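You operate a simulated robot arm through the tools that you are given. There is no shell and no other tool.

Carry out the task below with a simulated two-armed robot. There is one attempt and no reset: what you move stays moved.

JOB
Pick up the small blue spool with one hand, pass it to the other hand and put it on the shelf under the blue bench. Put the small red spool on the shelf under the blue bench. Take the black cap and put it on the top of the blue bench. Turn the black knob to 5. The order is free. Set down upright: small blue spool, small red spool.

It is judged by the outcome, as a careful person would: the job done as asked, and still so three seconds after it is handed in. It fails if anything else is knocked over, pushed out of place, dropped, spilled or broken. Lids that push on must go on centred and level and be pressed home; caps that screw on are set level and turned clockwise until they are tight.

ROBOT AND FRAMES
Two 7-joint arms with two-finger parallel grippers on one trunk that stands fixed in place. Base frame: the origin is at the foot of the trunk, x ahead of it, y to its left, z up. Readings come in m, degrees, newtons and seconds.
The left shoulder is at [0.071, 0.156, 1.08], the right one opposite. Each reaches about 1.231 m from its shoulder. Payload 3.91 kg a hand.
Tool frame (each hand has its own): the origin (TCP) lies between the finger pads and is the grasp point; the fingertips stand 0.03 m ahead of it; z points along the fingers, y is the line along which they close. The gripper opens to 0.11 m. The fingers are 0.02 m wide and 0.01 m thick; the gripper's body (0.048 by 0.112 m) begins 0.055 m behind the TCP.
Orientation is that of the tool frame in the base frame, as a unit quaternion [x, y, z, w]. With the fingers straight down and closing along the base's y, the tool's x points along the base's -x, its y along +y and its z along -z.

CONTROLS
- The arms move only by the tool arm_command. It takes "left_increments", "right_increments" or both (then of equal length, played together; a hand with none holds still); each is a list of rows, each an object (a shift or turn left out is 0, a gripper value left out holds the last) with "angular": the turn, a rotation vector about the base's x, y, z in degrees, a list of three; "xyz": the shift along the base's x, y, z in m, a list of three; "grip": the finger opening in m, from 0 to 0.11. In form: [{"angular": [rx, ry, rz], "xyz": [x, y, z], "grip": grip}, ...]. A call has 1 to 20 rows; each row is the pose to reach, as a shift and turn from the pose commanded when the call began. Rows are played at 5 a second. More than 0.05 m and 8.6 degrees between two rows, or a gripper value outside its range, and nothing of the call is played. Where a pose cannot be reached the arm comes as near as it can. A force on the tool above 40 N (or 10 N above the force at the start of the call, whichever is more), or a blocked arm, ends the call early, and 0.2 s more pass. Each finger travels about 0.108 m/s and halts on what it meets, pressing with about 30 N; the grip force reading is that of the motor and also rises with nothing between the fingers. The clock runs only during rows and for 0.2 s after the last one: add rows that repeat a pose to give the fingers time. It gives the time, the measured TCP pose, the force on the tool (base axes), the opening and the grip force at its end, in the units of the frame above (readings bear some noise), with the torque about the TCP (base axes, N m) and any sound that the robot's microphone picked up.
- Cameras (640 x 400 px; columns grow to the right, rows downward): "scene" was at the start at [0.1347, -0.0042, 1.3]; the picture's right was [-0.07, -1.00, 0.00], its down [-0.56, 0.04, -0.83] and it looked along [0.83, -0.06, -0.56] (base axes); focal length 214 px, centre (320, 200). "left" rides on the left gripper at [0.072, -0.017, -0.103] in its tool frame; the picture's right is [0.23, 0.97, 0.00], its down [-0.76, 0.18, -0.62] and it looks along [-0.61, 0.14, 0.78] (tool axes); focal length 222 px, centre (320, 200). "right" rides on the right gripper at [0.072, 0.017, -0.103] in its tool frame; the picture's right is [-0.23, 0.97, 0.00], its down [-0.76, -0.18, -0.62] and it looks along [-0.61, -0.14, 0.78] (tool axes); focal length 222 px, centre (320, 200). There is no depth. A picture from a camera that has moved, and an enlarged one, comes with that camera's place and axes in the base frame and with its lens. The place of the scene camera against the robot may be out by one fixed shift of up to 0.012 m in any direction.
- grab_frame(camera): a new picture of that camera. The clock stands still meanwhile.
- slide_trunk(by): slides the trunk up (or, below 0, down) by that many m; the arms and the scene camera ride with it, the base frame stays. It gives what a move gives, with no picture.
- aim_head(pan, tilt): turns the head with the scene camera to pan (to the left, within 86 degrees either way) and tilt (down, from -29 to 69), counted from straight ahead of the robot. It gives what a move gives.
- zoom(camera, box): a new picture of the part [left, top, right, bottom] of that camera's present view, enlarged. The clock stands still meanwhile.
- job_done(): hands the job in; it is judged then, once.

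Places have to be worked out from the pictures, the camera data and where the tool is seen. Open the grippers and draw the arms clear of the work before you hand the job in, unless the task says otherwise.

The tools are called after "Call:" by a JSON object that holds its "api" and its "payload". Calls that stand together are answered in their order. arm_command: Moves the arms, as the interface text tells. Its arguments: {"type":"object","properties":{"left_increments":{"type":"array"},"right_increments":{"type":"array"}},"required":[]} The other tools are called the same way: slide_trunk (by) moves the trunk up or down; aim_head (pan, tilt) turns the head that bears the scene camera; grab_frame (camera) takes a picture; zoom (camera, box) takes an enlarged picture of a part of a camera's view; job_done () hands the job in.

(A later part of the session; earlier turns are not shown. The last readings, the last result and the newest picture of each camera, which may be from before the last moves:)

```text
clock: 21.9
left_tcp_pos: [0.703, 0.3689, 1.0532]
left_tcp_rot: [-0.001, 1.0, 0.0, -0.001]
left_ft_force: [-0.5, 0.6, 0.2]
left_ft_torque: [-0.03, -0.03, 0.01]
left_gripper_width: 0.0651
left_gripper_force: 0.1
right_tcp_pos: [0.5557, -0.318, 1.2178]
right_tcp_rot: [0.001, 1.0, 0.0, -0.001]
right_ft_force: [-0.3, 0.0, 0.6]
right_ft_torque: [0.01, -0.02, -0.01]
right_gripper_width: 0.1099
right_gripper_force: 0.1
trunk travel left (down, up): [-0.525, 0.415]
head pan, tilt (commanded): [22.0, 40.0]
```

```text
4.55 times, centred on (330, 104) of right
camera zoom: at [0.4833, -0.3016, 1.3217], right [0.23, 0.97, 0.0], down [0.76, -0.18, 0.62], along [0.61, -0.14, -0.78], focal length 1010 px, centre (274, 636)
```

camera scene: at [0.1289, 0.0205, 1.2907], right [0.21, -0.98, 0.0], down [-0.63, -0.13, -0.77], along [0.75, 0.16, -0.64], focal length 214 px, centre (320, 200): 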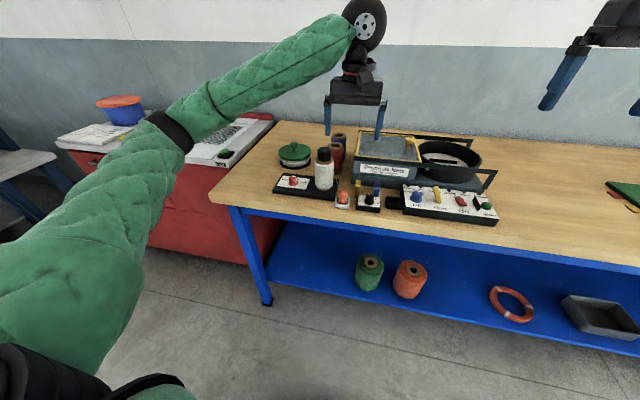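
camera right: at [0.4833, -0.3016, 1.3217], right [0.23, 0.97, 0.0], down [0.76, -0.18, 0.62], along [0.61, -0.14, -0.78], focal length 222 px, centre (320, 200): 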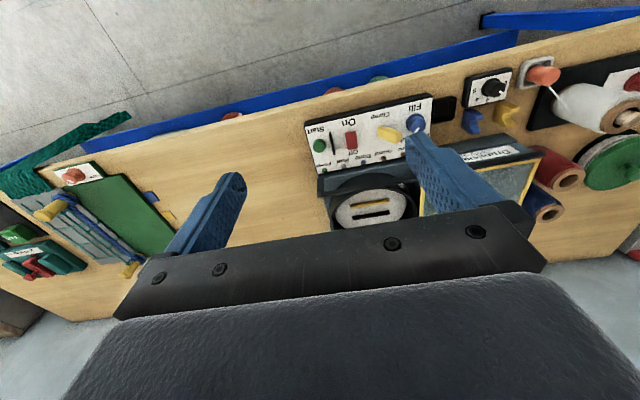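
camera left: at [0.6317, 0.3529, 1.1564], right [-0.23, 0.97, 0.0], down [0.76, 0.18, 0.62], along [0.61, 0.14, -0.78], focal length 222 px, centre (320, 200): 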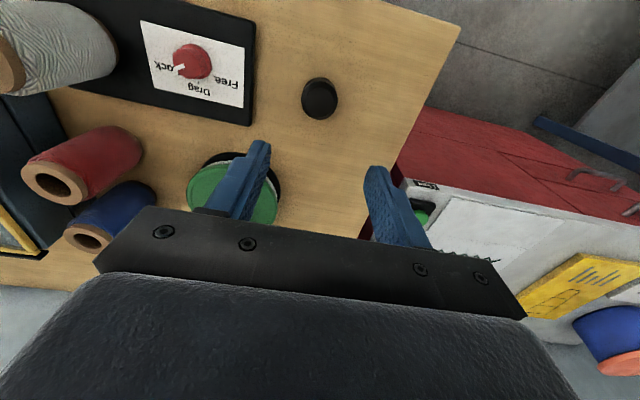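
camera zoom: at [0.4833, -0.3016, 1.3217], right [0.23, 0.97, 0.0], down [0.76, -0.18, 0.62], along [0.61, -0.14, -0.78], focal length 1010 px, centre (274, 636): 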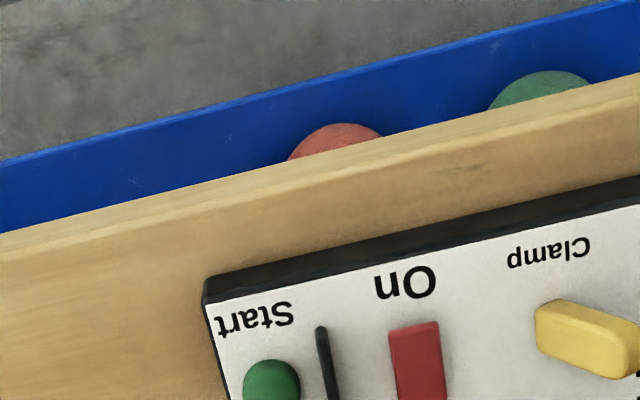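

The step was too long and nothing moved; I resend it with steps under 5 cm.

Call:
{"api": "arm_command", "payload": {"right_increments": [{"xyz": [0.012, 0.042, 0.0], "grip": 0.08}, {"xyz": [0.024, 0.084, 0.0], "grip": 0.06}, {"xyz": [0.036, 0.126, -0.01], "grip": 0.06}, {"xyz": [0.048, 0.166, -0.025], "grip": 0.06}, {"xyz": [0.06, 0.206, -0.04], "grip": 0.06}, {"xyz": [0.072, 0.248, -0.055], "grip": 0.06}, {"xyz": [0.08, 0.28, -0.08], "grip": 0.06}, {"xyz": [0.0864, 0.2956, -0.12], "grip": 0.06}, {"xyz": [0.0864, 0.2956, -0.155], "grip": 0.06}, {"xyz": [0.0864, 0.2956, -0.188], "grip": 0.06}, {"xyz": [0.0864, 0.2956, -0.188], "grip": 0.06}]}}

Call:
{"api": "grab_frame", "payload": {"camera": "right"}}

Call:
{"api": "zoom", "payload": {"camera": "right", "box": [260, 60, 400, 148]}}

```text
clock: 24.4
left_tcp_pos: [0.7029, 0.3677, 1.0522]
left_tcp_rot: [-0.001, 1.0, 0.0, 0.001]
left_ft_force: [-0.2, 0.7, 0.5]
left_ft_torque: [0.01, 0.02, -0.01]
left_gripper_width: 0.0651
left_gripper_force: 0.1
right_tcp_pos: [0.6384, -0.0274, 1.0287]
right_tcp_rot: [0.0, 1.0, 0.001, 0.001]
right_ft_force: [-0.3, -1.7, 1.0]
right_ft_torque: [0.0, -0.03, 0.01]
right_gripper_width: 0.0601
right_gripper_force: 0.0
right hand out of reach, approached as far as the arm can: row 8, 10, 11
trunk travel left (down, up): [-0.525, 0.415]
head pan, tilt (commanded): [22.0, 40.0]
```

```text
taken
camera right: at [0.5668, -0.0116, 1.1315], right [0.23, 0.97, 0.0], down [0.76, -0.18, 0.62], along [0.61, -0.14, -0.78], focal length 222 px, centre (320, 200)
```

right: 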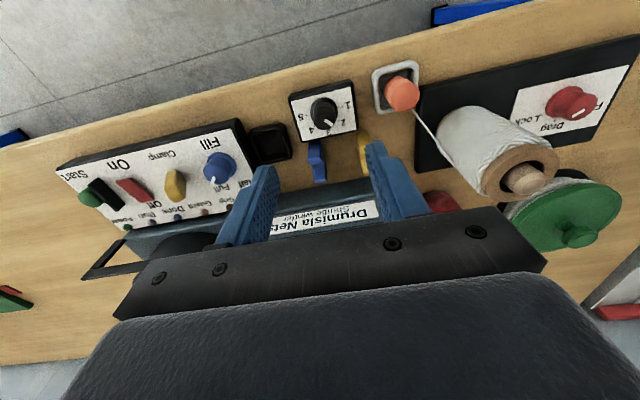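

```text
4.55 times, centred on (330, 104) of right
camera zoom: at [0.5668, -0.0116, 1.1315], right [0.23, 0.97, 0.0], down [0.76, -0.18, 0.62], along [0.61, -0.14, -0.78], focal length 1010 px, centre (274, 636)
```

zoom: 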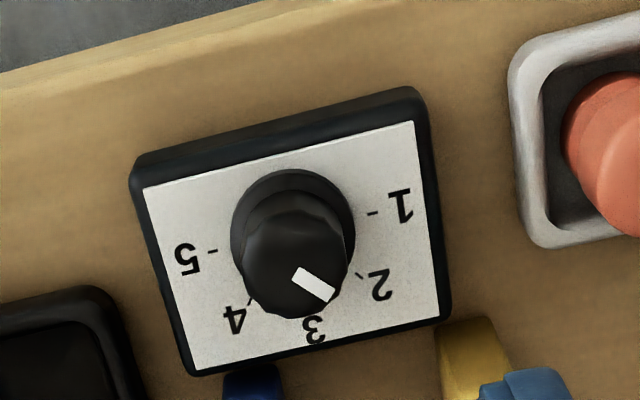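

The right arm reports it cannot quite reach this vertical pose across the body, so the left arm (which went there easily) is better for the knob. Dial centre from this view is (0.641, −0.025), agreeing with before. I withdraw the right hand the way it came.

Call:
{"api": "arm_command", "payload": {"right_increments": [{"xyz": [0.0, 0.0, 0.045]}, {"xyz": [0.0, -0.015, 0.09]}, {"xyz": [0.0, -0.05, 0.12]}, {"xyz": [-0.01, -0.095, 0.135]}, {"xyz": [-0.02, -0.14, 0.15]}, {"xyz": [-0.035, -0.185, 0.165]}, {"xyz": [-0.05, -0.23, 0.175]}, {"xyz": [-0.07, -0.27, 0.188]}, {"xyz": [-0.0864, -0.2956, 0.188]}, {"xyz": [-0.0864, -0.2956, 0.188]}]}}

Call:
{"api": "arm_command", "payload": {"left_increments": [{"xyz": [0.0, -0.02, 0.04]}, {"xyz": [-0.005, -0.06, 0.05]}, {"xyz": [-0.01, -0.105, 0.05]}, {"xyz": [-0.017, -0.15, 0.05]}, {"xyz": [-0.025, -0.195, 0.05]}, {"xyz": [-0.032, -0.24, 0.05]}, {"xyz": [-0.04, -0.285, 0.05]}, {"xyz": [-0.05, -0.33, 0.05]}, {"xyz": [-0.0605, -0.372, 0.05]}, {"xyz": [-0.0605, -0.392, 0.05]}, {"xyz": [-0.0605, -0.392, 0.02]}, {"xyz": [-0.0605, -0.392, -0.02]}, {"xyz": [-0.0605, -0.392, -0.05]}, {"xyz": [-0.0605, -0.392, -0.05]}]}}

Call:
{"api": "zoom", "payload": {"camera": "left", "box": [240, 60, 400, 160]}}

Call:
{"api": "grab_frame", "payload": {"camera": "scene"}}

```text
clock: 26.6
left_tcp_pos: [0.7053, 0.3691, 1.0534]
left_tcp_rot: [0.0, 1.0, 0.0, 0.0]
left_ft_force: [0.1, 0.1, -0.1]
left_ft_torque: [-0.02, -0.01, 0.0]
left_gripper_width: 0.065
left_gripper_force: 0.0
right_tcp_pos: [0.5536, -0.3238, 1.2163]
right_tcp_rot: [0.002, 1.0, -0.001, 0.001]
right_ft_force: [0.1, 0.3, 0.2]
right_ft_torque: [-0.02, 0.01, 0.01]
right_gripper_width: 0.06
right_gripper_force: 0.0
trunk travel left (down, up): [-0.525, 0.415]
head pan, tilt (commanded): [22.0, 40.0]
```

```text
clock: 29.6
left_tcp_pos: [0.6417, -0.0266, 1.0002]
left_tcp_rot: [0.001, 1.0, 0.0, 0.0]
left_ft_force: [0.5, -0.5, 0.0]
left_ft_torque: [0.01, -0.01, 0.01]
left_gripper_width: 0.065
left_gripper_force: 0.0
right_tcp_pos: [0.5542, -0.325, 1.2171]
right_tcp_rot: [0.002, 1.0, 0.0, 0.001]
right_ft_force: [0.1, -0.4, -0.1]
right_ft_torque: [0.01, 0.0, -0.01]
right_gripper_width: 0.0599
right_gripper_force: 0.1
trunk travel left (down, up): [-0.525, 0.415]
head pan, tilt (commanded): [22.0, 40.0]
```

```text
4.00 times, centred on (320, 110) of left
camera zoom: at [0.5689, -0.0417, 1.1043], right [-0.23, 0.97, 0.0], down [0.76, 0.18, 0.62], along [0.61, 0.14, -0.78], focal length 888 px, centre (320, 560)
```

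zoom: 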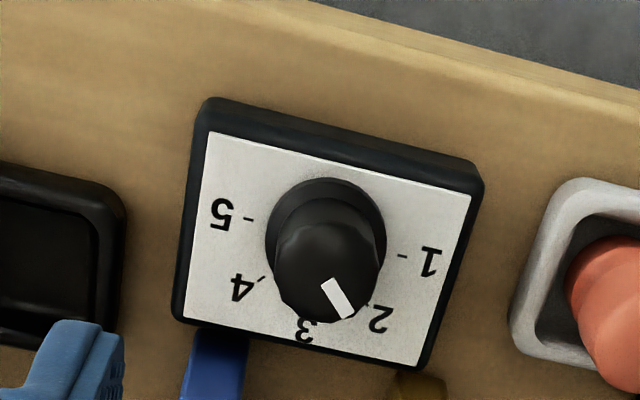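

```text
taken
camera scene: at [0.1249, 0.0336, 1.2907], right [0.37, -0.93, 0.0], down [-0.6, -0.24, -0.77], along [0.71, 0.29, -0.64], focal length 214 px, centre (320, 200)
```

scene: 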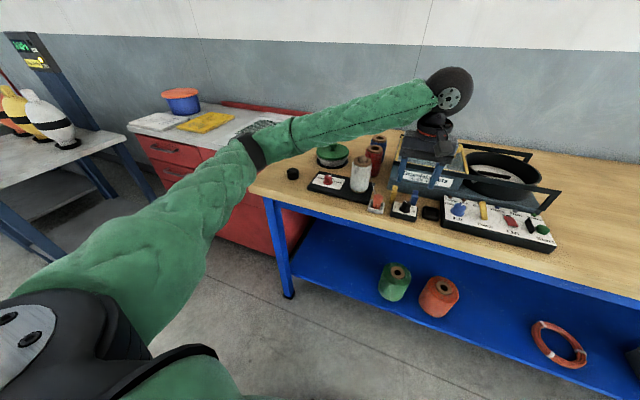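

The left hand is over the knob; relative to the reported camera the dial centre is 0.7 mm ahead and 2 mm to +y. I narrow the gripper to 45 mm and go down so the tips reach about z 0.886 around the knob, not yet closing.

Call:
{"api": "arm_command", "payload": {"left_increments": [{"xyz": [0.0007, 0.0015, -0.02], "grip": 0.046}, {"xyz": [0.0007, 0.0015, -0.05], "grip": 0.046}, {"xyz": [0.0007, 0.0015, -0.07], "grip": 0.046}, {"xyz": [0.0007, 0.0015, -0.084], "grip": 0.046}, {"xyz": [0.0007, 0.0015, -0.084], "grip": 0.046}]}}

Call:
{"api": "zoom", "payload": {"camera": "left", "box": [220, 80, 420, 220]}}

Call:
{"api": "zoom", "payload": {"camera": "scene", "box": [340, 120, 500, 240]}}

```text
clock: 30.8
left_tcp_pos: [0.6423, -0.0234, 0.9159]
left_tcp_rot: [-0.001, 1.0, 0.0, 0.0]
left_ft_force: [0.0, -0.1, -0.7]
left_ft_torque: [0.0, 0.0, -0.02]
left_gripper_width: 0.0462
left_gripper_force: 0.1
right_tcp_pos: [0.5541, -0.3249, 1.217]
right_tcp_rot: [0.001, 1.0, 0.0, 0.0]
right_ft_force: [-0.4, -0.5, 0.2]
right_ft_torque: [0.01, 0.0, -0.01]
right_gripper_width: 0.06
right_gripper_force: 0.0
trunk travel left (down, up): [-0.525, 0.415]
head pan, tilt (commanded): [22.0, 40.0]
```

```text
2.86 times, centred on (320, 150) of left
camera zoom: at [0.5696, -0.0397, 1.0206], right [-0.23, 0.97, 0.0], down [0.76, 0.18, 0.62], along [0.61, 0.14, -0.78], focal length 635 px, centre (320, 343)
```

zoom: 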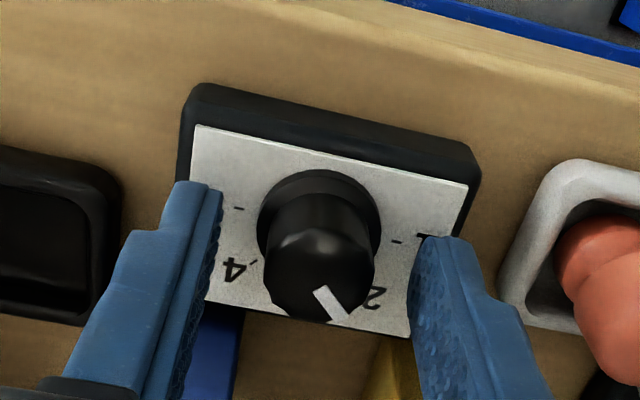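

```text
3.33 times, centred on (420, 180) of scene
camera zoom: at [0.125, 0.0338, 1.2907], right [0.37, -0.93, 0.0], down [-0.6, -0.24, -0.77], along [0.71, 0.29, -0.64], focal length 715 px, centre (-13, 267)
```

zoom: 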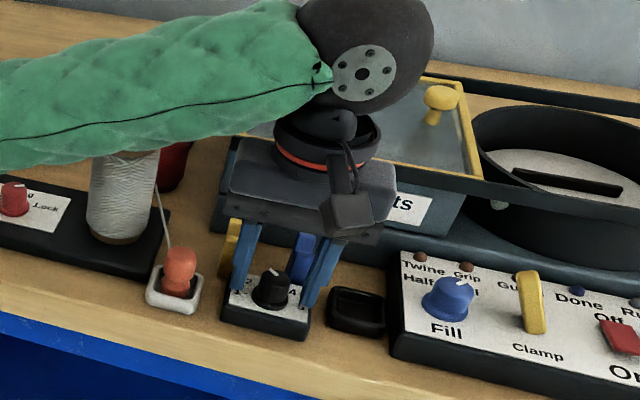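

The knob sits centred between the fingers with no contact. I close on it and check the forces.

Call:
{"api": "arm_command", "payload": {"left_increments": [{"grip": 0.03}, {"grip": 0.015}, {"grip": 0.015}, {"grip": 0.015}]}}

Call:
{"api": "zoom", "payload": {"camera": "left", "box": [220, 80, 420, 220]}}

```text
clock: 31.8
left_tcp_pos: [0.6424, -0.0238, 0.9178]
left_tcp_rot: [0.0, 1.0, 0.0, -0.001]
left_ft_force: [2.5, -2.5, 6.9]
left_ft_torque: [-0.11, -0.1, -0.01]
left_gripper_width: 0.0241
left_gripper_force: 45.0
right_tcp_pos: [0.5533, -0.3253, 1.2158]
right_tcp_rot: [0.003, 1.0, 0.0, 0.0]
right_ft_force: [0.0, -0.5, -0.4]
right_ft_torque: [0.01, 0.0, 0.03]
right_gripper_width: 0.0599
right_gripper_force: 0.1
trunk travel left (down, up): [-0.525, 0.415]
head pan, tilt (commanded): [22.0, 40.0]
```

```text
2.86 times, centred on (320, 150) of left
camera zoom: at [0.5697, -0.04, 1.0211], right [-0.23, 0.97, 0.0], down [0.76, 0.18, 0.62], along [0.61, 0.14, -0.78], focal length 635 px, centre (320, 343)
```

zoom: 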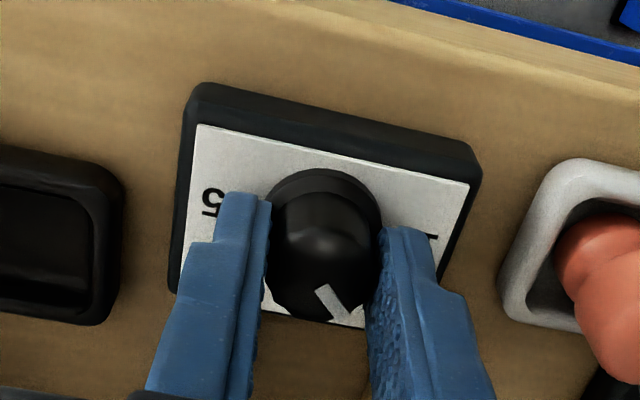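

The knob is gripped at 24 mm with small forces. I turn it clockwise by 67.5° for the first half (9 rows of 7.5°).

Call:
{"api": "arm_command", "payload": {"left_increments": [{"angular": [0, 0, -7.5]}, {"angular": [0, 0, -15]}, {"angular": [0, 0, -22.5]}, {"angular": [0, 0, -30]}, {"angular": [0, 0, -37.5]}, {"angular": [0, 0, -45]}, {"angular": [0, 0, -52.5]}, {"angular": [0, 0, -60]}, {"angular": [0, 0, -67.5]}, {"angular": [0, 0, -67.5]}]}}

Call:
{"api": "grab_frame", "payload": {"camera": "left"}}

Call:
{"api": "zoom", "payload": {"camera": "scene", "box": [340, 120, 500, 240]}}

```text
clock: 34.0
left_tcp_pos: [0.6426, -0.0258, 0.9176]
left_tcp_rot: [0.557, 0.831, 0.001, -0.001]
left_ft_force: [-29.7, -9.2, -12.9]
left_ft_torque: [-0.26, 0.89, 0.0]
left_gripper_width: 0.0236
left_gripper_force: 44.9
right_tcp_pos: [0.5517, -0.3251, 1.217]
right_tcp_rot: [0.001, 1.0, 0.001, 0.001]
right_ft_force: [-0.1, 0.3, 0.0]
right_ft_torque: [0.02, -0.01, -0.02]
right_gripper_width: 0.0599
right_gripper_force: 0.1
trunk travel left (down, up): [-0.525, 0.415]
head pan, tilt (commanded): [22.0, 40.0]
```

```text
taken
camera left: at [0.5992, 0.0371, 1.022], right [0.81, 0.58, 0.0], down [0.45, -0.64, 0.62], along [0.36, -0.51, -0.78], focal length 222 px, centre (320, 200)
```

left: 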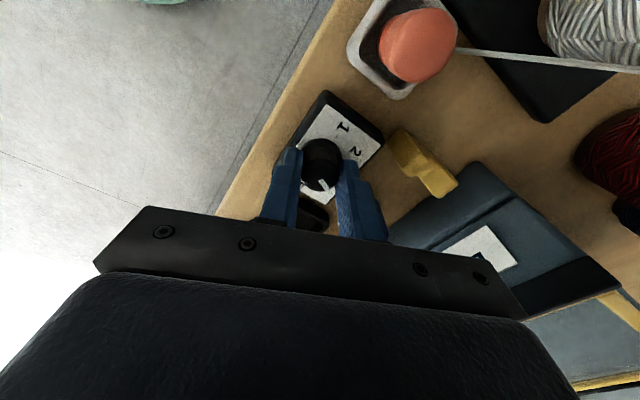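

```text
3.33 times, centred on (420, 180) of scene
camera zoom: at [0.1236, 0.0331, 1.2906], right [0.37, -0.93, 0.0], down [-0.6, -0.24, -0.77], along [0.71, 0.29, -0.64], focal length 715 px, centre (-13, 267)
```

zoom: 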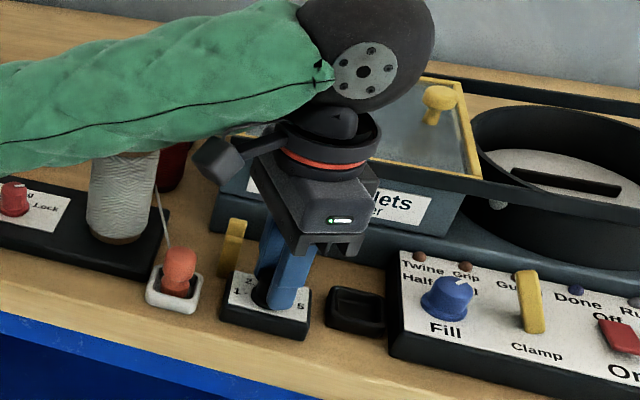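

The knob followed the hand (pointer kept its place between the fingers), but a −30 N side load in x built up, so my axis is 2–3 mm off. I open to let go, lift, and turn back to yaw 0 to look at the dial and regrasp.

Call:
{"api": "arm_command", "payload": {"left_increments": [{"grip": 0.03}, {"grip": 0.046}, {"grip": 0.046}, {"xyz": [0, 0, 0.03], "grip": 0.046}, {"xyz": [0, 0, 0.07], "grip": 0.046}, {"xyz": [0, 0, 0.085], "grip": 0.046}, {"xyz": [0, 0, 0.085], "angular": [0, 0, 7.5]}, {"xyz": [0, 0, 0.085], "angular": [0, 0, 15]}, {"xyz": [0, 0, 0.085], "angular": [0, 0, 22.5]}, {"xyz": [0, 0, 0.085], "angular": [0, 0, 30]}, {"xyz": [0, 0, 0.085], "angular": [0, 0, 37.5]}, {"xyz": [0, 0, 0.085], "angular": [0, 0, 45]}, {"xyz": [0, 0, 0.085], "angular": [0, 0, 52.5]}, {"xyz": [0, 0, 0.085], "angular": [0, 0, 60]}, {"xyz": [0, 0, 0.085], "angular": [0, 0, 67.5]}, {"xyz": [0, 0, 0.085], "angular": [0, 0, 67.5]}]}}

Call:
{"api": "zoom", "payload": {"camera": "left", "box": [240, 60, 400, 160]}}

Call:
{"api": "zoom", "payload": {"camera": "scene", "box": [340, 140, 460, 230]}}

```text
clock: 37.4
left_tcp_pos: [0.6426, -0.0227, 1.0016]
left_tcp_rot: [0.0, 1.0, 0.0, 0.0]
left_ft_force: [0.5, 0.3, 0.3]
left_ft_torque: [-0.01, 0.02, 0.02]
left_gripper_width: 0.0459
left_gripper_force: 0.0
right_tcp_pos: [0.5525, -0.3243, 1.2163]
right_tcp_rot: [0.001, 1.0, 0.0, 0.0]
right_ft_force: [-0.7, 0.0, -0.2]
right_ft_torque: [0.01, 0.02, -0.01]
right_gripper_width: 0.06
right_gripper_force: 0.1
trunk travel left (down, up): [-0.525, 0.415]
head pan, tilt (commanded): [22.0, 40.0]
```

```text
4.00 times, centred on (320, 110) of left
camera zoom: at [0.5705, -0.0391, 1.1068], right [-0.23, 0.97, 0.0], down [0.76, 0.18, 0.62], along [0.61, 0.14, -0.78], focal length 888 px, centre (320, 560)
```

zoom: 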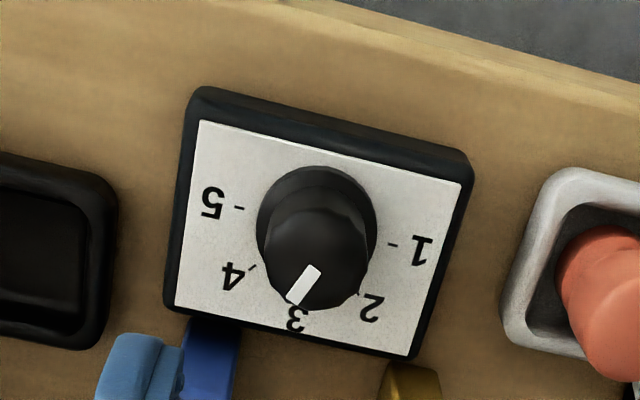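

```text
4.44 times, centred on (400, 185) of scene
camera zoom: at [0.1252, 0.0338, 1.2906], right [0.37, -0.93, 0.0], down [-0.6, -0.24, -0.77], along [0.71, 0.29, -0.64], focal length 953 px, centre (-36, 267)
```

zoom: 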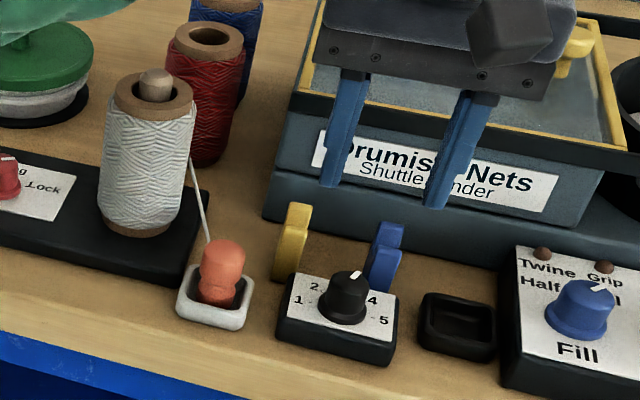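

The pointer has moved from 2 to about −16° (just past 3), so roughly 60° of turning; 74° remain. The pattern of side force says the knob axis lies about 2–3 mm nearer (−x) than my TCP, so I regrasp shifted by −2.3 mm in x and slightly lower.

Call:
{"api": "arm_command", "payload": {"left_increments": [{"xyz": [-0.0023, -0.0008, -0.03], "grip": 0.046}, {"xyz": [-0.0023, -0.0008, -0.06], "grip": 0.046}, {"xyz": [-0.0023, -0.0008, -0.08], "grip": 0.046}, {"xyz": [-0.0023, -0.0008, -0.0865], "grip": 0.046}, {"xyz": [-0.0023, -0.0008, -0.0865], "grip": 0.03}, {"xyz": [-0.0023, -0.0008, -0.0865], "grip": 0.015}, {"xyz": [-0.0023, -0.0008, -0.0865], "grip": 0.015}, {"xyz": [-0.0023, -0.0008, -0.0865], "grip": 0.015}]}}

Call:
{"api": "arm_command", "payload": {"left_increments": [{"angular": [0, 0, -6]}, {"angular": [0, 0, -12]}, {"angular": [0, 0, -18]}, {"angular": [0, 0, -24]}, {"angular": [0, 0, -30]}, {"angular": [0, 0, -36]}, {"angular": [0, 0, -36]}]}}

```text
clock: 39.1
left_tcp_pos: [0.639, -0.0233, 0.9162]
left_tcp_rot: [0.001, 1.0, 0.0, 0.001]
left_ft_force: [8.9, -22.1, 13.6]
left_ft_torque: [-0.83, -0.04, -0.07]
left_gripper_width: 0.0259
left_gripper_force: 11.2
right_tcp_pos: [0.5521, -0.326, 1.2174]
right_tcp_rot: [0.001, 1.0, 0.001, 0.001]
right_ft_force: [-0.1, 0.7, 0.5]
right_ft_torque: [0.01, 0.01, -0.02]
right_gripper_width: 0.0599
right_gripper_force: 0.1
trunk travel left (down, up): [-0.525, 0.415]
head pan, tilt (commanded): [22.0, 40.0]
```

```text
clock: 40.8
left_tcp_pos: [0.6387, -0.0221, 0.9177]
left_tcp_rot: [0.31, 0.951, -0.001, 0.002]
left_ft_force: [-21.1, 22.8, 19.6]
left_ft_torque: [0.58, 0.85, 0.04]
left_gripper_width: 0.0235
left_gripper_force: 45.2
right_tcp_pos: [0.5502, -0.3225, 1.2187]
right_tcp_rot: [0.001, 1.0, -0.001, 0.002]
right_ft_force: [0.3, -0.1, -0.3]
right_ft_torque: [-0.01, 0.02, -0.02]
right_gripper_width: 0.0597
right_gripper_force: 0.0
trunk travel left (down, up): [-0.525, 0.415]
head pan, tilt (commanded): [22.0, 40.0]
```

Side loads built up again, so I release here and look at what the knob has done before the next, better-centred grasp.

Call:
{"api": "arm_command", "payload": {"left_increments": [{"grip": 0.03}, {"grip": 0.046}, {"grip": 0.046}, {"xyz": [0, 0, 0.03], "grip": 0.046}, {"xyz": [0, 0, 0.07], "grip": 0.046}, {"xyz": [0, 0, 0.085], "grip": 0.046}, {"xyz": [0, 0, 0.085], "grip": 0.046}]}}

Call:
{"api": "zoom", "payload": {"camera": "left", "box": [240, 60, 400, 160]}}

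Call:
{"api": "zoom", "payload": {"camera": "scene", "box": [380, 180, 440, 225]}}

```text
clock: 42.4
left_tcp_pos: [0.6418, -0.0242, 0.999]
left_tcp_rot: [0.311, 0.951, 0.0, -0.001]
left_ft_force: [-0.1, 0.9, -0.2]
left_ft_torque: [0.02, -0.04, -0.01]
left_gripper_width: 0.0459
left_gripper_force: 0.0
right_tcp_pos: [0.5547, -0.3246, 1.2171]
right_tcp_rot: [0.002, 1.0, 0.0, 0.0]
right_ft_force: [0.0, 0.2, -0.4]
right_ft_torque: [0.02, 0.01, -0.01]
right_gripper_width: 0.0599
right_gripper_force: 0.0
trunk travel left (down, up): [-0.525, 0.415]
head pan, tilt (commanded): [22.0, 40.0]
```

```text
4.00 times, centred on (320, 110) of left
camera zoom: at [0.5735, 0.0062, 1.1044], right [0.39, 0.92, 0.0], down [0.72, -0.3, 0.62], along [0.57, -0.24, -0.78], focal length 888 px, centre (320, 560)
```

zoom: 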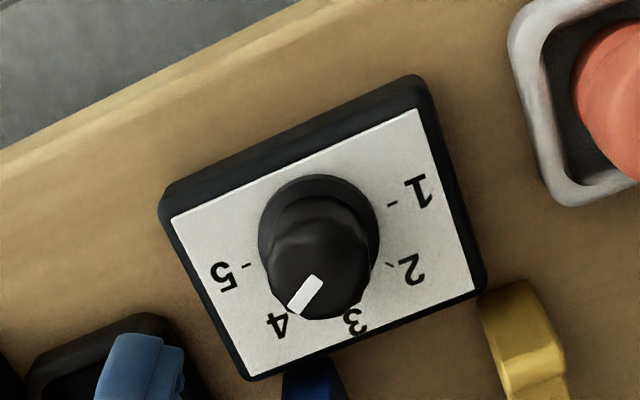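

```text
8.89 times, centred on (410, 202) of scene
camera zoom: at [0.125, 0.0338, 1.2906], right [0.37, -0.93, 0.0], down [-0.6, -0.24, -0.77], along [0.71, 0.29, -0.64], focal length 1906 px, centre (-480, 178)
```

zoom: 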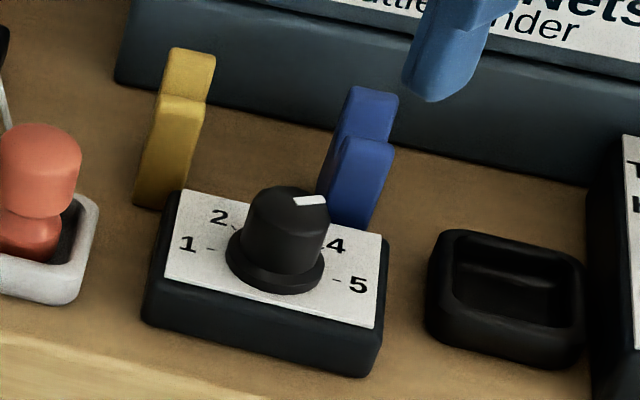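

The pointer is now near 4 (about −58°), so 32° remain. The close-up shows a wide skirt at the knob's foot that the tips probably rode on; I regrasp at yaw −36° about 3 mm higher and recentred, then check forces before turning.

Call:
{"api": "arm_command", "payload": {"left_increments": [{"xyz": [0.0012, 0.0004, -0.03], "grip": 0.046}, {"xyz": [0.0012, 0.0004, -0.06], "grip": 0.046}, {"xyz": [0.0012, 0.0004, -0.0805], "grip": 0.046}, {"xyz": [0.0012, 0.0004, -0.0805], "grip": 0.046}, {"xyz": [0.0012, 0.0004, -0.0805], "grip": 0.03}, {"xyz": [0.0012, 0.0004, -0.0805], "grip": 0.015}, {"xyz": [0.0012, 0.0004, -0.0805], "grip": 0.015}, {"xyz": [0.0012, 0.0004, -0.0805], "grip": 0.015}]}}

Call:
{"api": "zoom", "payload": {"camera": "left", "box": [220, 80, 420, 220]}}

```text
clock: 44.1
left_tcp_pos: [0.6404, -0.024, 0.9215]
left_tcp_rot: [0.31, 0.951, 0.0, 0.0]
left_ft_force: [-3.0, -2.2, -0.2]
left_ft_torque: [-0.24, -0.12, -0.03]
left_gripper_width: 0.0233
left_gripper_force: 45.1
right_tcp_pos: [0.5536, -0.325, 1.2167]
right_tcp_rot: [0.002, 1.0, 0.0, -0.001]
right_ft_force: [-0.1, 0.3, -0.5]
right_ft_torque: [0.01, 0.0, -0.06]
right_gripper_width: 0.0601
right_gripper_force: 0.0
trunk travel left (down, up): [-0.525, 0.415]
head pan, tilt (commanded): [22.0, 40.0]
```

```text
2.86 times, centred on (320, 150) of left
camera zoom: at [0.5726, 0.0065, 1.0252], right [0.39, 0.92, 0.0], down [0.72, -0.3, 0.62], along [0.57, -0.24, -0.78], focal length 635 px, centre (320, 343)
```

zoom: 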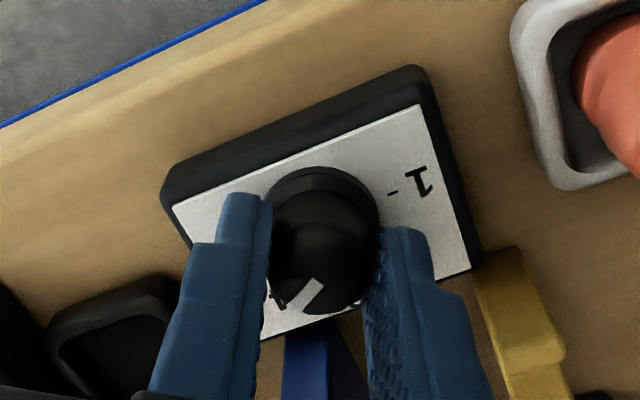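

Forces are near zero with a firm grip. I turn −32°.

Call:
{"api": "arm_command", "payload": {"left_increments": [{"angular": [0, 0, -6.4]}, {"angular": [0, 0, -12.8]}, {"angular": [0, 0, -19.2]}, {"angular": [0, 0, -25.6]}, {"angular": [0, 0, -32]}, {"angular": [0, 0, -32]}]}}

Call:
{"api": "zoom", "payload": {"camera": "left", "box": [220, 80, 420, 220]}}

Call:
{"api": "zoom", "payload": {"camera": "scene", "box": [380, 180, 440, 225]}}

```text
clock: 45.5
left_tcp_pos: [0.6414, -0.0233, 0.9225]
left_tcp_rot: [0.56, 0.828, 0.0, 0.002]
left_ft_force: [1.4, -2.1, 12.7]
left_ft_torque: [-0.35, -0.24, 0.55]
left_gripper_width: 0.0234
left_gripper_force: 45.2
right_tcp_pos: [0.5522, -0.3237, 1.2166]
right_tcp_rot: [0.001, 1.0, 0.0, 0.0]
right_ft_force: [-0.1, -0.7, -0.4]
right_ft_torque: [0.02, 0.02, 0.04]
right_gripper_width: 0.0598
right_gripper_force: 0.1
trunk travel left (down, up): [-0.525, 0.415]
head pan, tilt (commanded): [22.0, 40.0]
```

```text
2.86 times, centred on (320, 150) of left
camera zoom: at [0.5988, 0.0387, 1.025], right [0.82, 0.57, 0.0], down [0.45, -0.64, 0.62], along [0.36, -0.51, -0.78], focal length 635 px, centre (320, 343)
```

zoom: 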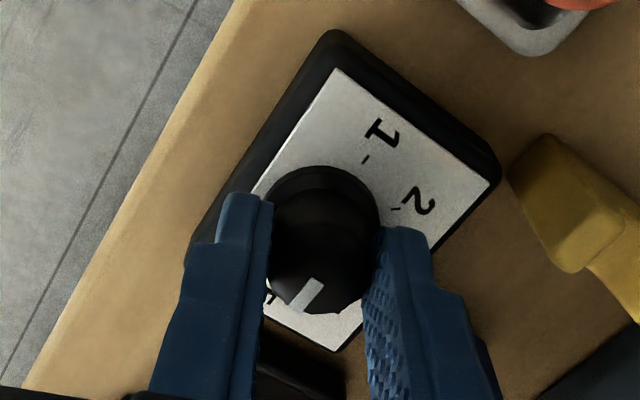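

```text
8.89 times, centred on (410, 202) of scene
camera zoom: at [0.1245, 0.0338, 1.2909], right [0.37, -0.93, 0.0], down [-0.6, -0.24, -0.77], along [0.71, 0.29, -0.64], focal length 1906 px, centre (-480, 178)
```

zoom: 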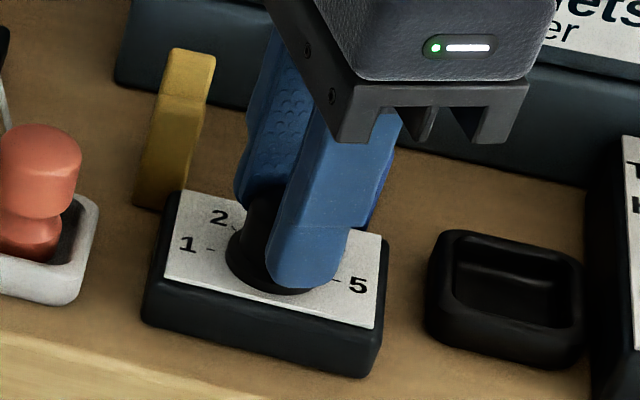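

The side forces stayed small; there is 0.55 N m resisting torque. I release, lift and check the pointer.

Call:
{"api": "arm_command", "payload": {"left_increments": [{"grip": 0.03}, {"grip": 0.046}, {"grip": 0.046}, {"xyz": [0, 0, 0.03], "grip": 0.046}, {"xyz": [0, 0, 0.07], "grip": 0.046}, {"xyz": [0, 0, 0.1], "grip": 0.046}, {"xyz": [0, 0, 0.1], "grip": 0.046}]}}

Call:
{"api": "zoom", "payload": {"camera": "left", "box": [240, 60, 400, 160]}}

Call:
{"api": "zoom", "payload": {"camera": "scene", "box": [380, 180, 440, 225]}}

```text
clock: 47.1
left_tcp_pos: [0.642, -0.0245, 1.0185]
left_tcp_rot: [0.559, 0.829, 0.001, 0.0]
left_ft_force: [-0.3, -0.6, 0.6]
left_ft_torque: [-0.03, 0.06, 0.01]
left_gripper_width: 0.0462
left_gripper_force: 0.0
right_tcp_pos: [0.5535, -0.3252, 1.2167]
right_tcp_rot: [0.002, 1.0, 0.0, 0.0]
right_ft_force: [-0.4, 0.3, -0.4]
right_ft_torque: [0.04, 0.0, -0.02]
right_gripper_width: 0.0598
right_gripper_force: 0.1
trunk travel left (down, up): [-0.525, 0.415]
head pan, tilt (commanded): [22.0, 40.0]
```

```text
4.00 times, centred on (320, 110) of left
camera zoom: at [0.5992, 0.0375, 1.1232], right [0.82, 0.57, 0.0], down [0.45, -0.64, 0.62], along [0.36, -0.51, -0.78], focal length 888 px, centre (320, 560)
```

zoom: 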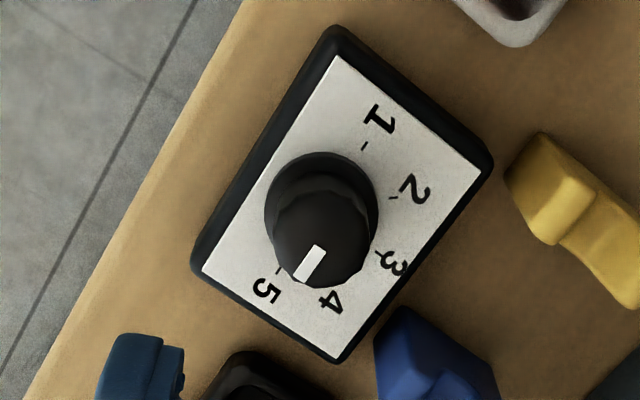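

```text
8.89 times, centred on (410, 202) of scene
camera zoom: at [0.1255, 0.034, 1.2906], right [0.37, -0.93, 0.0], down [-0.6, -0.24, -0.77], along [0.71, 0.29, -0.64], focal length 1906 px, centre (-480, 178)
```

zoom: 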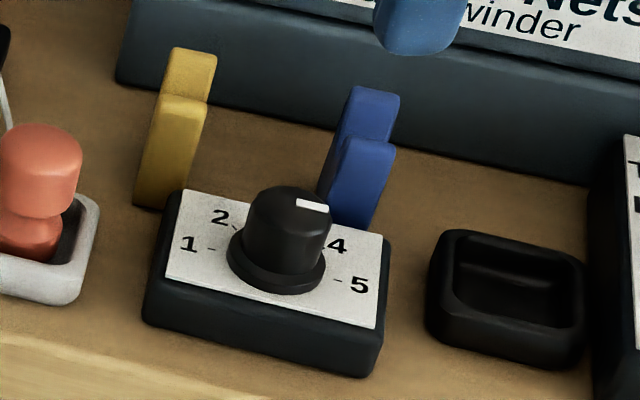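

The pointer is close to 5 (between −82° and −87° by my estimates). I zoom tighter to measure the remaining error.

Call:
{"api": "zoom", "payload": {"camera": "left", "box": [290, 80, 354, 140]}}

Call:
{"api": "zoom", "payload": {"camera": "scene", "box": [395, 195, 423, 215]}}

```text
6.67 times, centred on (322, 110) of left
camera zoom: at [0.5992, 0.0375, 1.1232], right [0.82, 0.57, 0.0], down [0.45, -0.64, 0.62], along [0.36, -0.51, -0.78], focal length 1481 px, centre (307, 800)
```

zoom: 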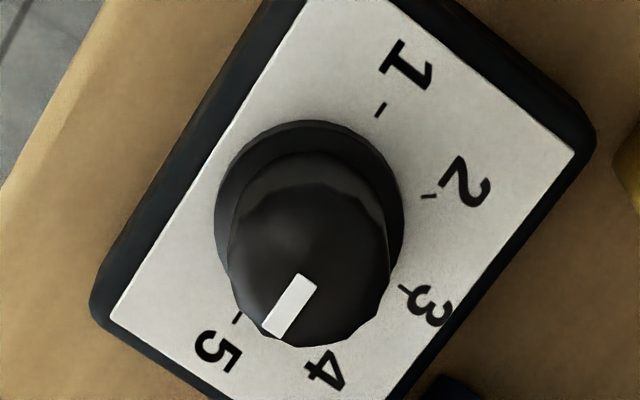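

```text
16.00 times, centred on (409, 205) of scene
camera zoom: at [0.1255, 0.034, 1.2906], right [0.37, -0.93, 0.0], down [-0.6, -0.24, -0.77], along [0.71, 0.29, -0.64], focal length 3432 px, centre (-1104, 120)
```

zoom: 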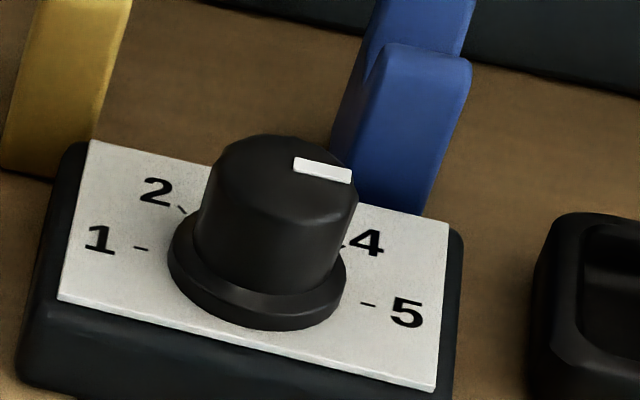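

The pointer is within about 2–3° of the 5 mark by both views, so the knob is done. Now I raise the left hand, turn it back to yaw 0 and move it above the blue spool at about (0.917, 0.112).

Call:
{"api": "arm_command", "payload": {"left_increments": [{"xyz": [0.0, 0.01, 0.04], "angular": [0, 0, 8], "grip": 0.06}, {"xyz": [0.01, 0.03, 0.08], "angular": [0, 0, 16], "grip": 0.085}, {"xyz": [0.04, 0.05, 0.1], "angular": [0, 0, 24], "grip": 0.085}, {"xyz": [0.08, 0.07, 0.1], "angular": [0, 0, 32], "grip": 0.085}, {"xyz": [0.12, 0.09, 0.1], "angular": [0, 0, 40], "grip": 0.085}, {"xyz": [0.16, 0.11, 0.1], "angular": [0, 0, 48], "grip": 0.085}, {"xyz": [0.2, 0.125, 0.1], "angular": [0, 0, 56], "grip": 0.085}, {"xyz": [0.24, 0.135, 0.1], "angular": [0, 0, 64], "grip": 0.085}, {"xyz": [0.275, 0.1355, 0.1], "angular": [0, 0, 68], "grip": 0.085}, {"xyz": [0.275, 0.1355, 0.1], "angular": [0, 0, 68], "grip": 0.085}]}}

Call:
{"api": "grab_frame", "payload": {"camera": "left"}}

Call:
{"api": "grab_frame", "payload": {"camera": "scene"}}

```text
clock: 49.4
left_tcp_pos: [0.9177, 0.1129, 1.1198]
left_tcp_rot: [0.0, 1.0, 0.0, 0.0]
left_ft_force: [1.1, 0.1, -0.2]
left_ft_torque: [-0.03, 0.03, 0.01]
left_gripper_width: 0.0851
left_gripper_force: 0.1
right_tcp_pos: [0.5531, -0.3237, 1.2166]
right_tcp_rot: [0.001, 1.0, 0.0, 0.0]
right_ft_force: [0.7, -0.7, 0.0]
right_ft_torque: [-0.04, 0.01, -0.02]
right_gripper_width: 0.06
right_gripper_force: 0.1
trunk travel left (down, up): [-0.525, 0.415]
head pan, tilt (commanded): [22.0, 40.0]
```

```text
taken
camera left: at [0.8451, 0.0956, 1.2241], right [-0.23, 0.97, 0.0], down [0.76, 0.18, 0.62], along [0.61, 0.14, -0.78], focal length 222 px, centre (320, 200)
```

left: 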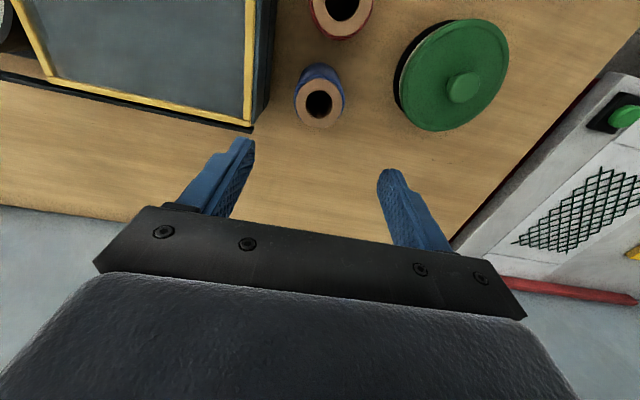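

```text
taken
camera scene: at [0.1247, 0.0344, 1.2907], right [0.37, -0.93, 0.0], down [-0.6, -0.24, -0.77], along [0.71, 0.29, -0.64], focal length 214 px, centre (320, 200)
```

scene: 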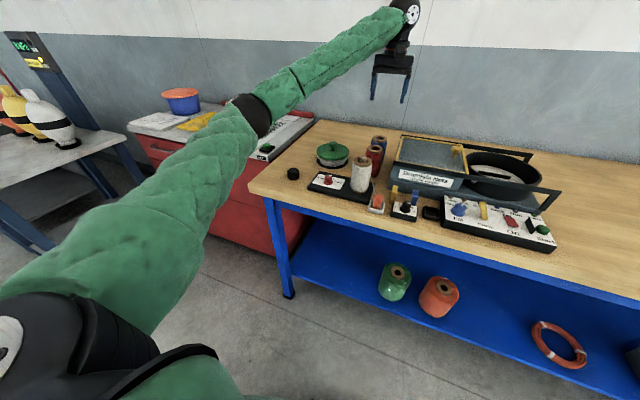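

The blue spool's top centre works out at (0.9135, 0.111, 0.962), 3.6 mm nearer and 2 mm right of the hand. I shift and go down, stopping with the tips 4.5 cm below its top.

Call:
{"api": "arm_command", "payload": {"left_increments": [{"xyz": [-0.0036, -0.002, -0.03], "grip": 0.082}, {"xyz": [-0.0036, -0.002, -0.07], "grip": 0.082}, {"xyz": [-0.0036, -0.002, -0.11], "grip": 0.082}, {"xyz": [-0.0036, -0.002, -0.11], "grip": 0.082}]}}

Call:
{"api": "zoom", "payload": {"camera": "left", "box": [220, 40, 440, 240]}}

Call:
{"api": "zoom", "payload": {"camera": "scene", "box": [320, 60, 440, 210]}}

```text
clock: 50.4
left_tcp_pos: [0.9139, 0.1061, 1.0111]
left_tcp_rot: [0.001, 1.0, 0.0, 0.001]
left_ft_force: [0.1, 0.6, 0.4]
left_ft_torque: [0.0, 0.01, 0.02]
left_gripper_width: 0.0816
left_gripper_force: 0.2
right_tcp_pos: [0.5536, -0.3255, 1.218]
right_tcp_rot: [0.001, 1.0, -0.001, 0.001]
right_ft_force: [-0.2, 0.7, -0.2]
right_ft_torque: [-0.03, -0.03, 0.02]
right_gripper_width: 0.0599
right_gripper_force: 0.1
trunk travel left (down, up): [-0.525, 0.415]
head pan, tilt (commanded): [22.0, 40.0]
```

```text
2.00 times, centred on (330, 140) of left
camera zoom: at [0.8415, 0.0913, 1.1152], right [-0.23, 0.97, 0.0], down [0.76, 0.18, 0.62], along [0.61, 0.14, -0.78], focal length 444 px, centre (300, 320)
```

zoom: 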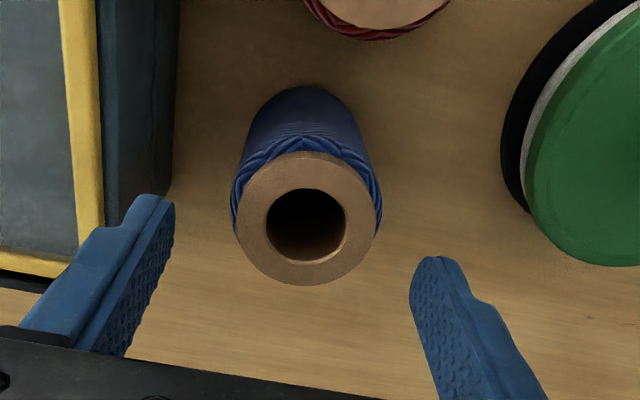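

```text
2.67 times, centred on (380, 135) of scene
camera zoom: at [0.1245, 0.0336, 1.2908], right [0.37, -0.93, 0.0], down [-0.6, -0.24, -0.77], along [0.71, 0.29, -0.64], focal length 572 px, centre (160, 373)
```

zoom: 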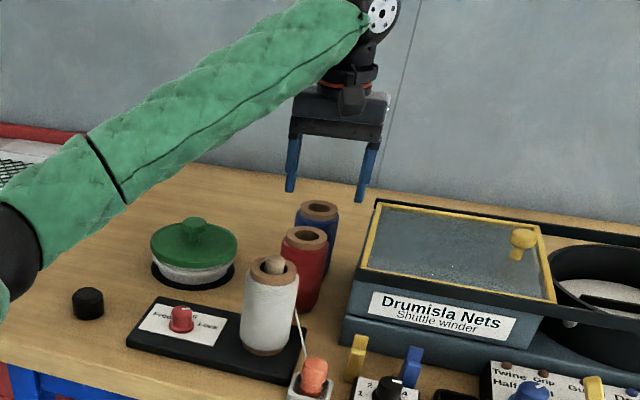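

The spool sits about 2.5 mm to +y of the hand axis; I correct that, lower to TCP z≈0.947 and close.

Call:
{"api": "arm_command", "payload": {"left_increments": [{"xyz": [-0.001, 0.0025, -0.02]}, {"xyz": [-0.001, 0.0025, -0.045]}, {"xyz": [-0.001, 0.0025, -0.063]}, {"xyz": [-0.001, 0.0025, -0.063]}, {"xyz": [-0.001, 0.0025, -0.063], "grip": 0.065}, {"xyz": [-0.001, 0.0025, -0.063], "grip": 0.045}, {"xyz": [-0.001, 0.0025, -0.063], "grip": 0.045}, {"xyz": [-0.001, 0.0025, -0.063], "grip": 0.045}]}}

Call:
{"api": "zoom", "payload": {"camera": "left", "box": [220, 40, 440, 240]}}

Call:
{"api": "zoom", "payload": {"camera": "scene", "box": [320, 60, 440, 210]}}

```text
clock: 52.1
left_tcp_pos: [0.9124, 0.1104, 0.9484]
left_tcp_rot: [0.0, 1.0, -0.001, 0.0]
left_ft_force: [0.8, -0.6, 0.6]
left_ft_torque: [-0.04, -0.02, 0.01]
left_gripper_width: 0.0583
left_gripper_force: 29.7
right_tcp_pos: [0.5538, -0.3247, 1.2165]
right_tcp_rot: [0.001, 1.0, 0.0, -0.001]
right_ft_force: [-0.4, -0.1, -1.1]
right_ft_torque: [0.01, -0.04, 0.0]
right_gripper_width: 0.0598
right_gripper_force: 0.1
trunk travel left (down, up): [-0.525, 0.415]
head pan, tilt (commanded): [22.0, 40.0]
```

```text
2.00 times, centred on (330, 140) of left
camera zoom: at [0.8406, 0.0949, 1.0517], right [-0.23, 0.97, 0.0], down [0.76, 0.18, 0.62], along [0.61, 0.14, -0.78], focal length 444 px, centre (300, 320)
```

zoom: 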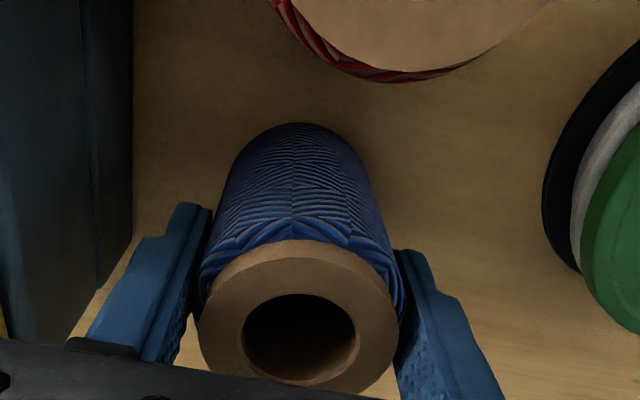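

```text
2.67 times, centred on (380, 135) of scene
camera zoom: at [0.1252, 0.0337, 1.2906], right [0.37, -0.93, 0.0], down [-0.6, -0.24, -0.77], along [0.71, 0.29, -0.64], focal length 572 px, centre (160, 373)
```

zoom: 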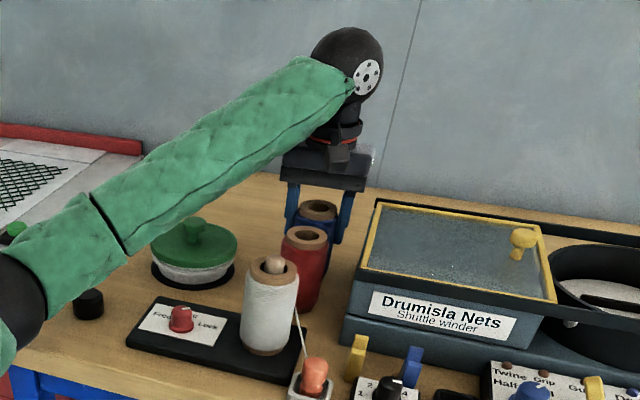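

Blue spool gripped at 58 mm. I lift it straight up 20 cm, then bring it back over the red spool and cone with good clearance.

Call:
{"api": "arm_command", "payload": {"left_increments": [{"xyz": [0.0, 0.0, 0.01]}, {"xyz": [0.0, 0.0, 0.04]}, {"xyz": [0.0, 0.0, 0.08]}, {"xyz": [0.0, 0.0, 0.12]}, {"xyz": [0.0, 0.0, 0.16]}, {"xyz": [0.0, 0.0, 0.2]}, {"xyz": [0.0, 0.0, 0.24]}, {"xyz": [0.0, 0.0, 0.24]}]}}

Call:
{"api": "grab_frame", "payload": {"camera": "left"}}

Call:
{"api": "grab_frame", "payload": {"camera": "scene"}}

```text
clock: 54.0
left_tcp_pos: [0.9158, 0.112, 1.1866]
left_tcp_rot: [0.0, 1.0, 0.0, -0.001]
left_ft_force: [0.7, 0.1, -1.0]
left_ft_torque: [-0.01, 0.01, 0.01]
left_gripper_width: 0.0582
left_gripper_force: 29.8
right_tcp_pos: [0.5559, -0.3242, 1.2171]
right_tcp_rot: [0.0, 1.0, 0.0, 0.0]
right_ft_force: [-0.6, -0.3, -0.6]
right_ft_torque: [-0.01, -0.02, 0.0]
right_gripper_width: 0.06
right_gripper_force: 0.1
trunk travel left (down, up): [-0.525, 0.415]
head pan, tilt (commanded): [22.0, 40.0]
```

```text
taken
camera left: at [0.843, 0.0959, 1.29], right [-0.23, 0.97, 0.0], down [0.76, 0.18, 0.62], along [0.61, 0.14, -0.78], focal length 222 px, centre (320, 200)
```

left: 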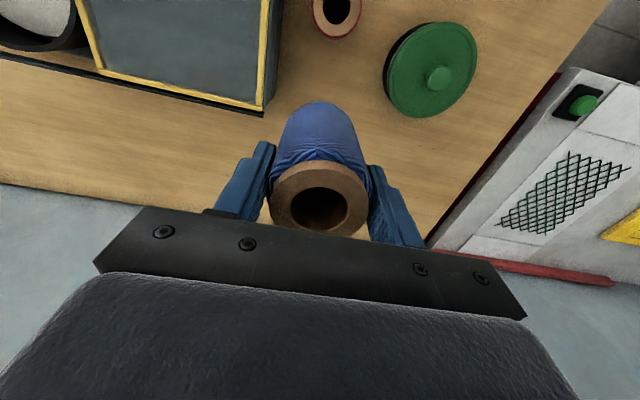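

```text
taken
camera scene: at [0.1262, 0.0343, 1.2905], right [0.37, -0.93, 0.0], down [-0.6, -0.24, -0.77], along [0.71, 0.29, -0.64], focal length 214 px, centre (320, 200)
```

scene: 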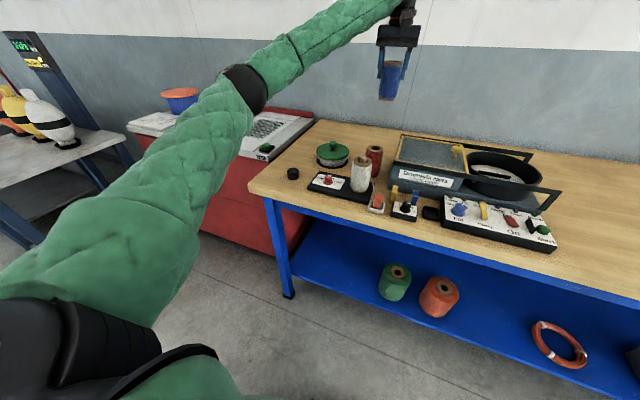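

The blue spool hangs straight in the left hand with the bench undisturbed. I bring it back to about (0.70, 0.0, 1.187), and pitch the right hand up at its present place so that its fingers point forward and 30° down.

Call:
{"api": "arm_command", "payload": {"left_increments": [{"xyz": [-0.035, -0.018, 0.0]}, {"xyz": [-0.07, -0.036, 0.0]}, {"xyz": [-0.105, -0.054, 0.0]}, {"xyz": [-0.14, -0.072, 0.0]}, {"xyz": [-0.175, -0.09, 0.0]}, {"xyz": [-0.21, -0.11, 0.0]}, {"xyz": [-0.214, -0.112, 0.0]}, {"xyz": [-0.214, -0.112, 0.0]}, {"xyz": [-0.214, -0.112, 0.0]}], "right_increments": [{"angular": [0, -7.5, 0], "grip": 0.09}, {"angular": [0, -15, 0], "grip": 0.09}, {"angular": [0, -22.5, 0], "grip": 0.09}, {"angular": [0, -30, 0], "grip": 0.09}, {"angular": [0, -37.5, 0], "grip": 0.09}, {"angular": [0, -45, 0], "grip": 0.09}, {"angular": [0, -52.5, 0], "grip": 0.09}, {"angular": [0, -60, 0], "grip": 0.09}, {"angular": [0, -60, 0], "grip": 0.09}]}}

Call:
{"api": "aim_head", "payload": {"pan": 0, "tilt": 15}}

Call:
{"api": "grab_frame", "payload": {"camera": "scene"}}

Call:
{"api": "grab_frame", "payload": {"camera": "right"}}

```text
clock: 56.0
left_tcp_pos: [0.7, -0.0003, 1.1899]
left_tcp_rot: [0.0, 1.0, 0.0, 0.0]
left_ft_force: [0.3, -0.8, -1.4]
left_ft_torque: [-0.04, 0.02, 0.0]
left_gripper_width: 0.0587
left_gripper_force: 30.5
right_tcp_pos: [0.554, -0.3234, 1.2173]
right_tcp_rot: [0.002, 0.865, 0.0, 0.502]
right_ft_force: [0.1, -0.7, -0.3]
right_ft_torque: [-0.02, -0.01, 0.0]
right_gripper_width: 0.0901
right_gripper_force: 0.2
trunk travel left (down, up): [-0.525, 0.415]
head pan, tilt (commanded): [22.0, 40.0]
```

```text
clock: 56.8
left_tcp_pos: [0.6999, -0.0003, 1.1893]
left_tcp_rot: [0.0, 1.0, 0.0, -0.001]
left_ft_force: [0.1, -0.5, -2.5]
left_ft_torque: [0.03, 0.02, -0.03]
left_gripper_width: 0.0586
left_gripper_force: 30.0
right_tcp_pos: [0.5549, -0.3218, 1.2186]
right_tcp_rot: [0.001, 0.866, 0.0, 0.5]
right_ft_force: [0.1, 0.1, -0.1]
right_ft_torque: [-0.03, -0.03, -0.01]
right_gripper_width: 0.0897
right_gripper_force: 0.0
trunk travel left (down, up): [-0.525, 0.415]
head pan, tilt (commanded): [0.0, 15.0]
```

```text
taken
camera scene: at [0.1398, 0.0021, 1.3301], right [0.0, -1.0, 0.0], down [-0.26, 0.0, -0.97], along [0.97, 0.0, -0.26], focal length 214 px, centre (320, 200)
```

scene: 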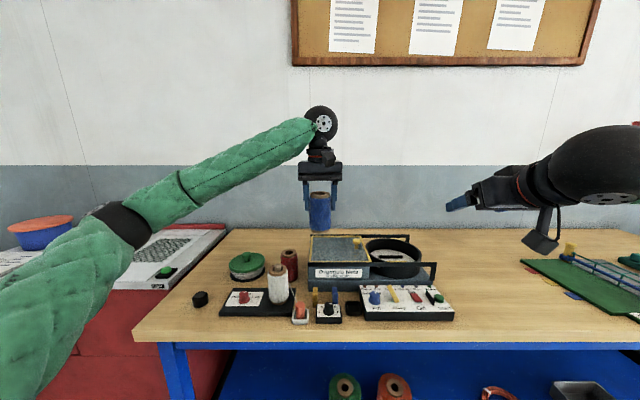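

```text
taken
camera right: at [0.4286, -0.3061, 1.2073], right [0.12, 0.97, 0.2], down [-0.16, -0.18, 0.97], along [0.98, -0.14, 0.13], focal length 222 px, centre (320, 200)
```

right: 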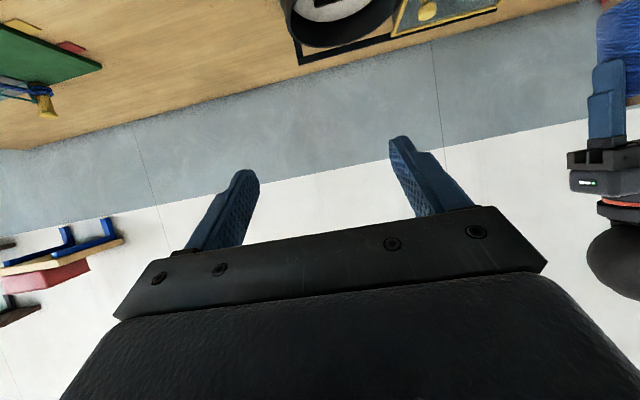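

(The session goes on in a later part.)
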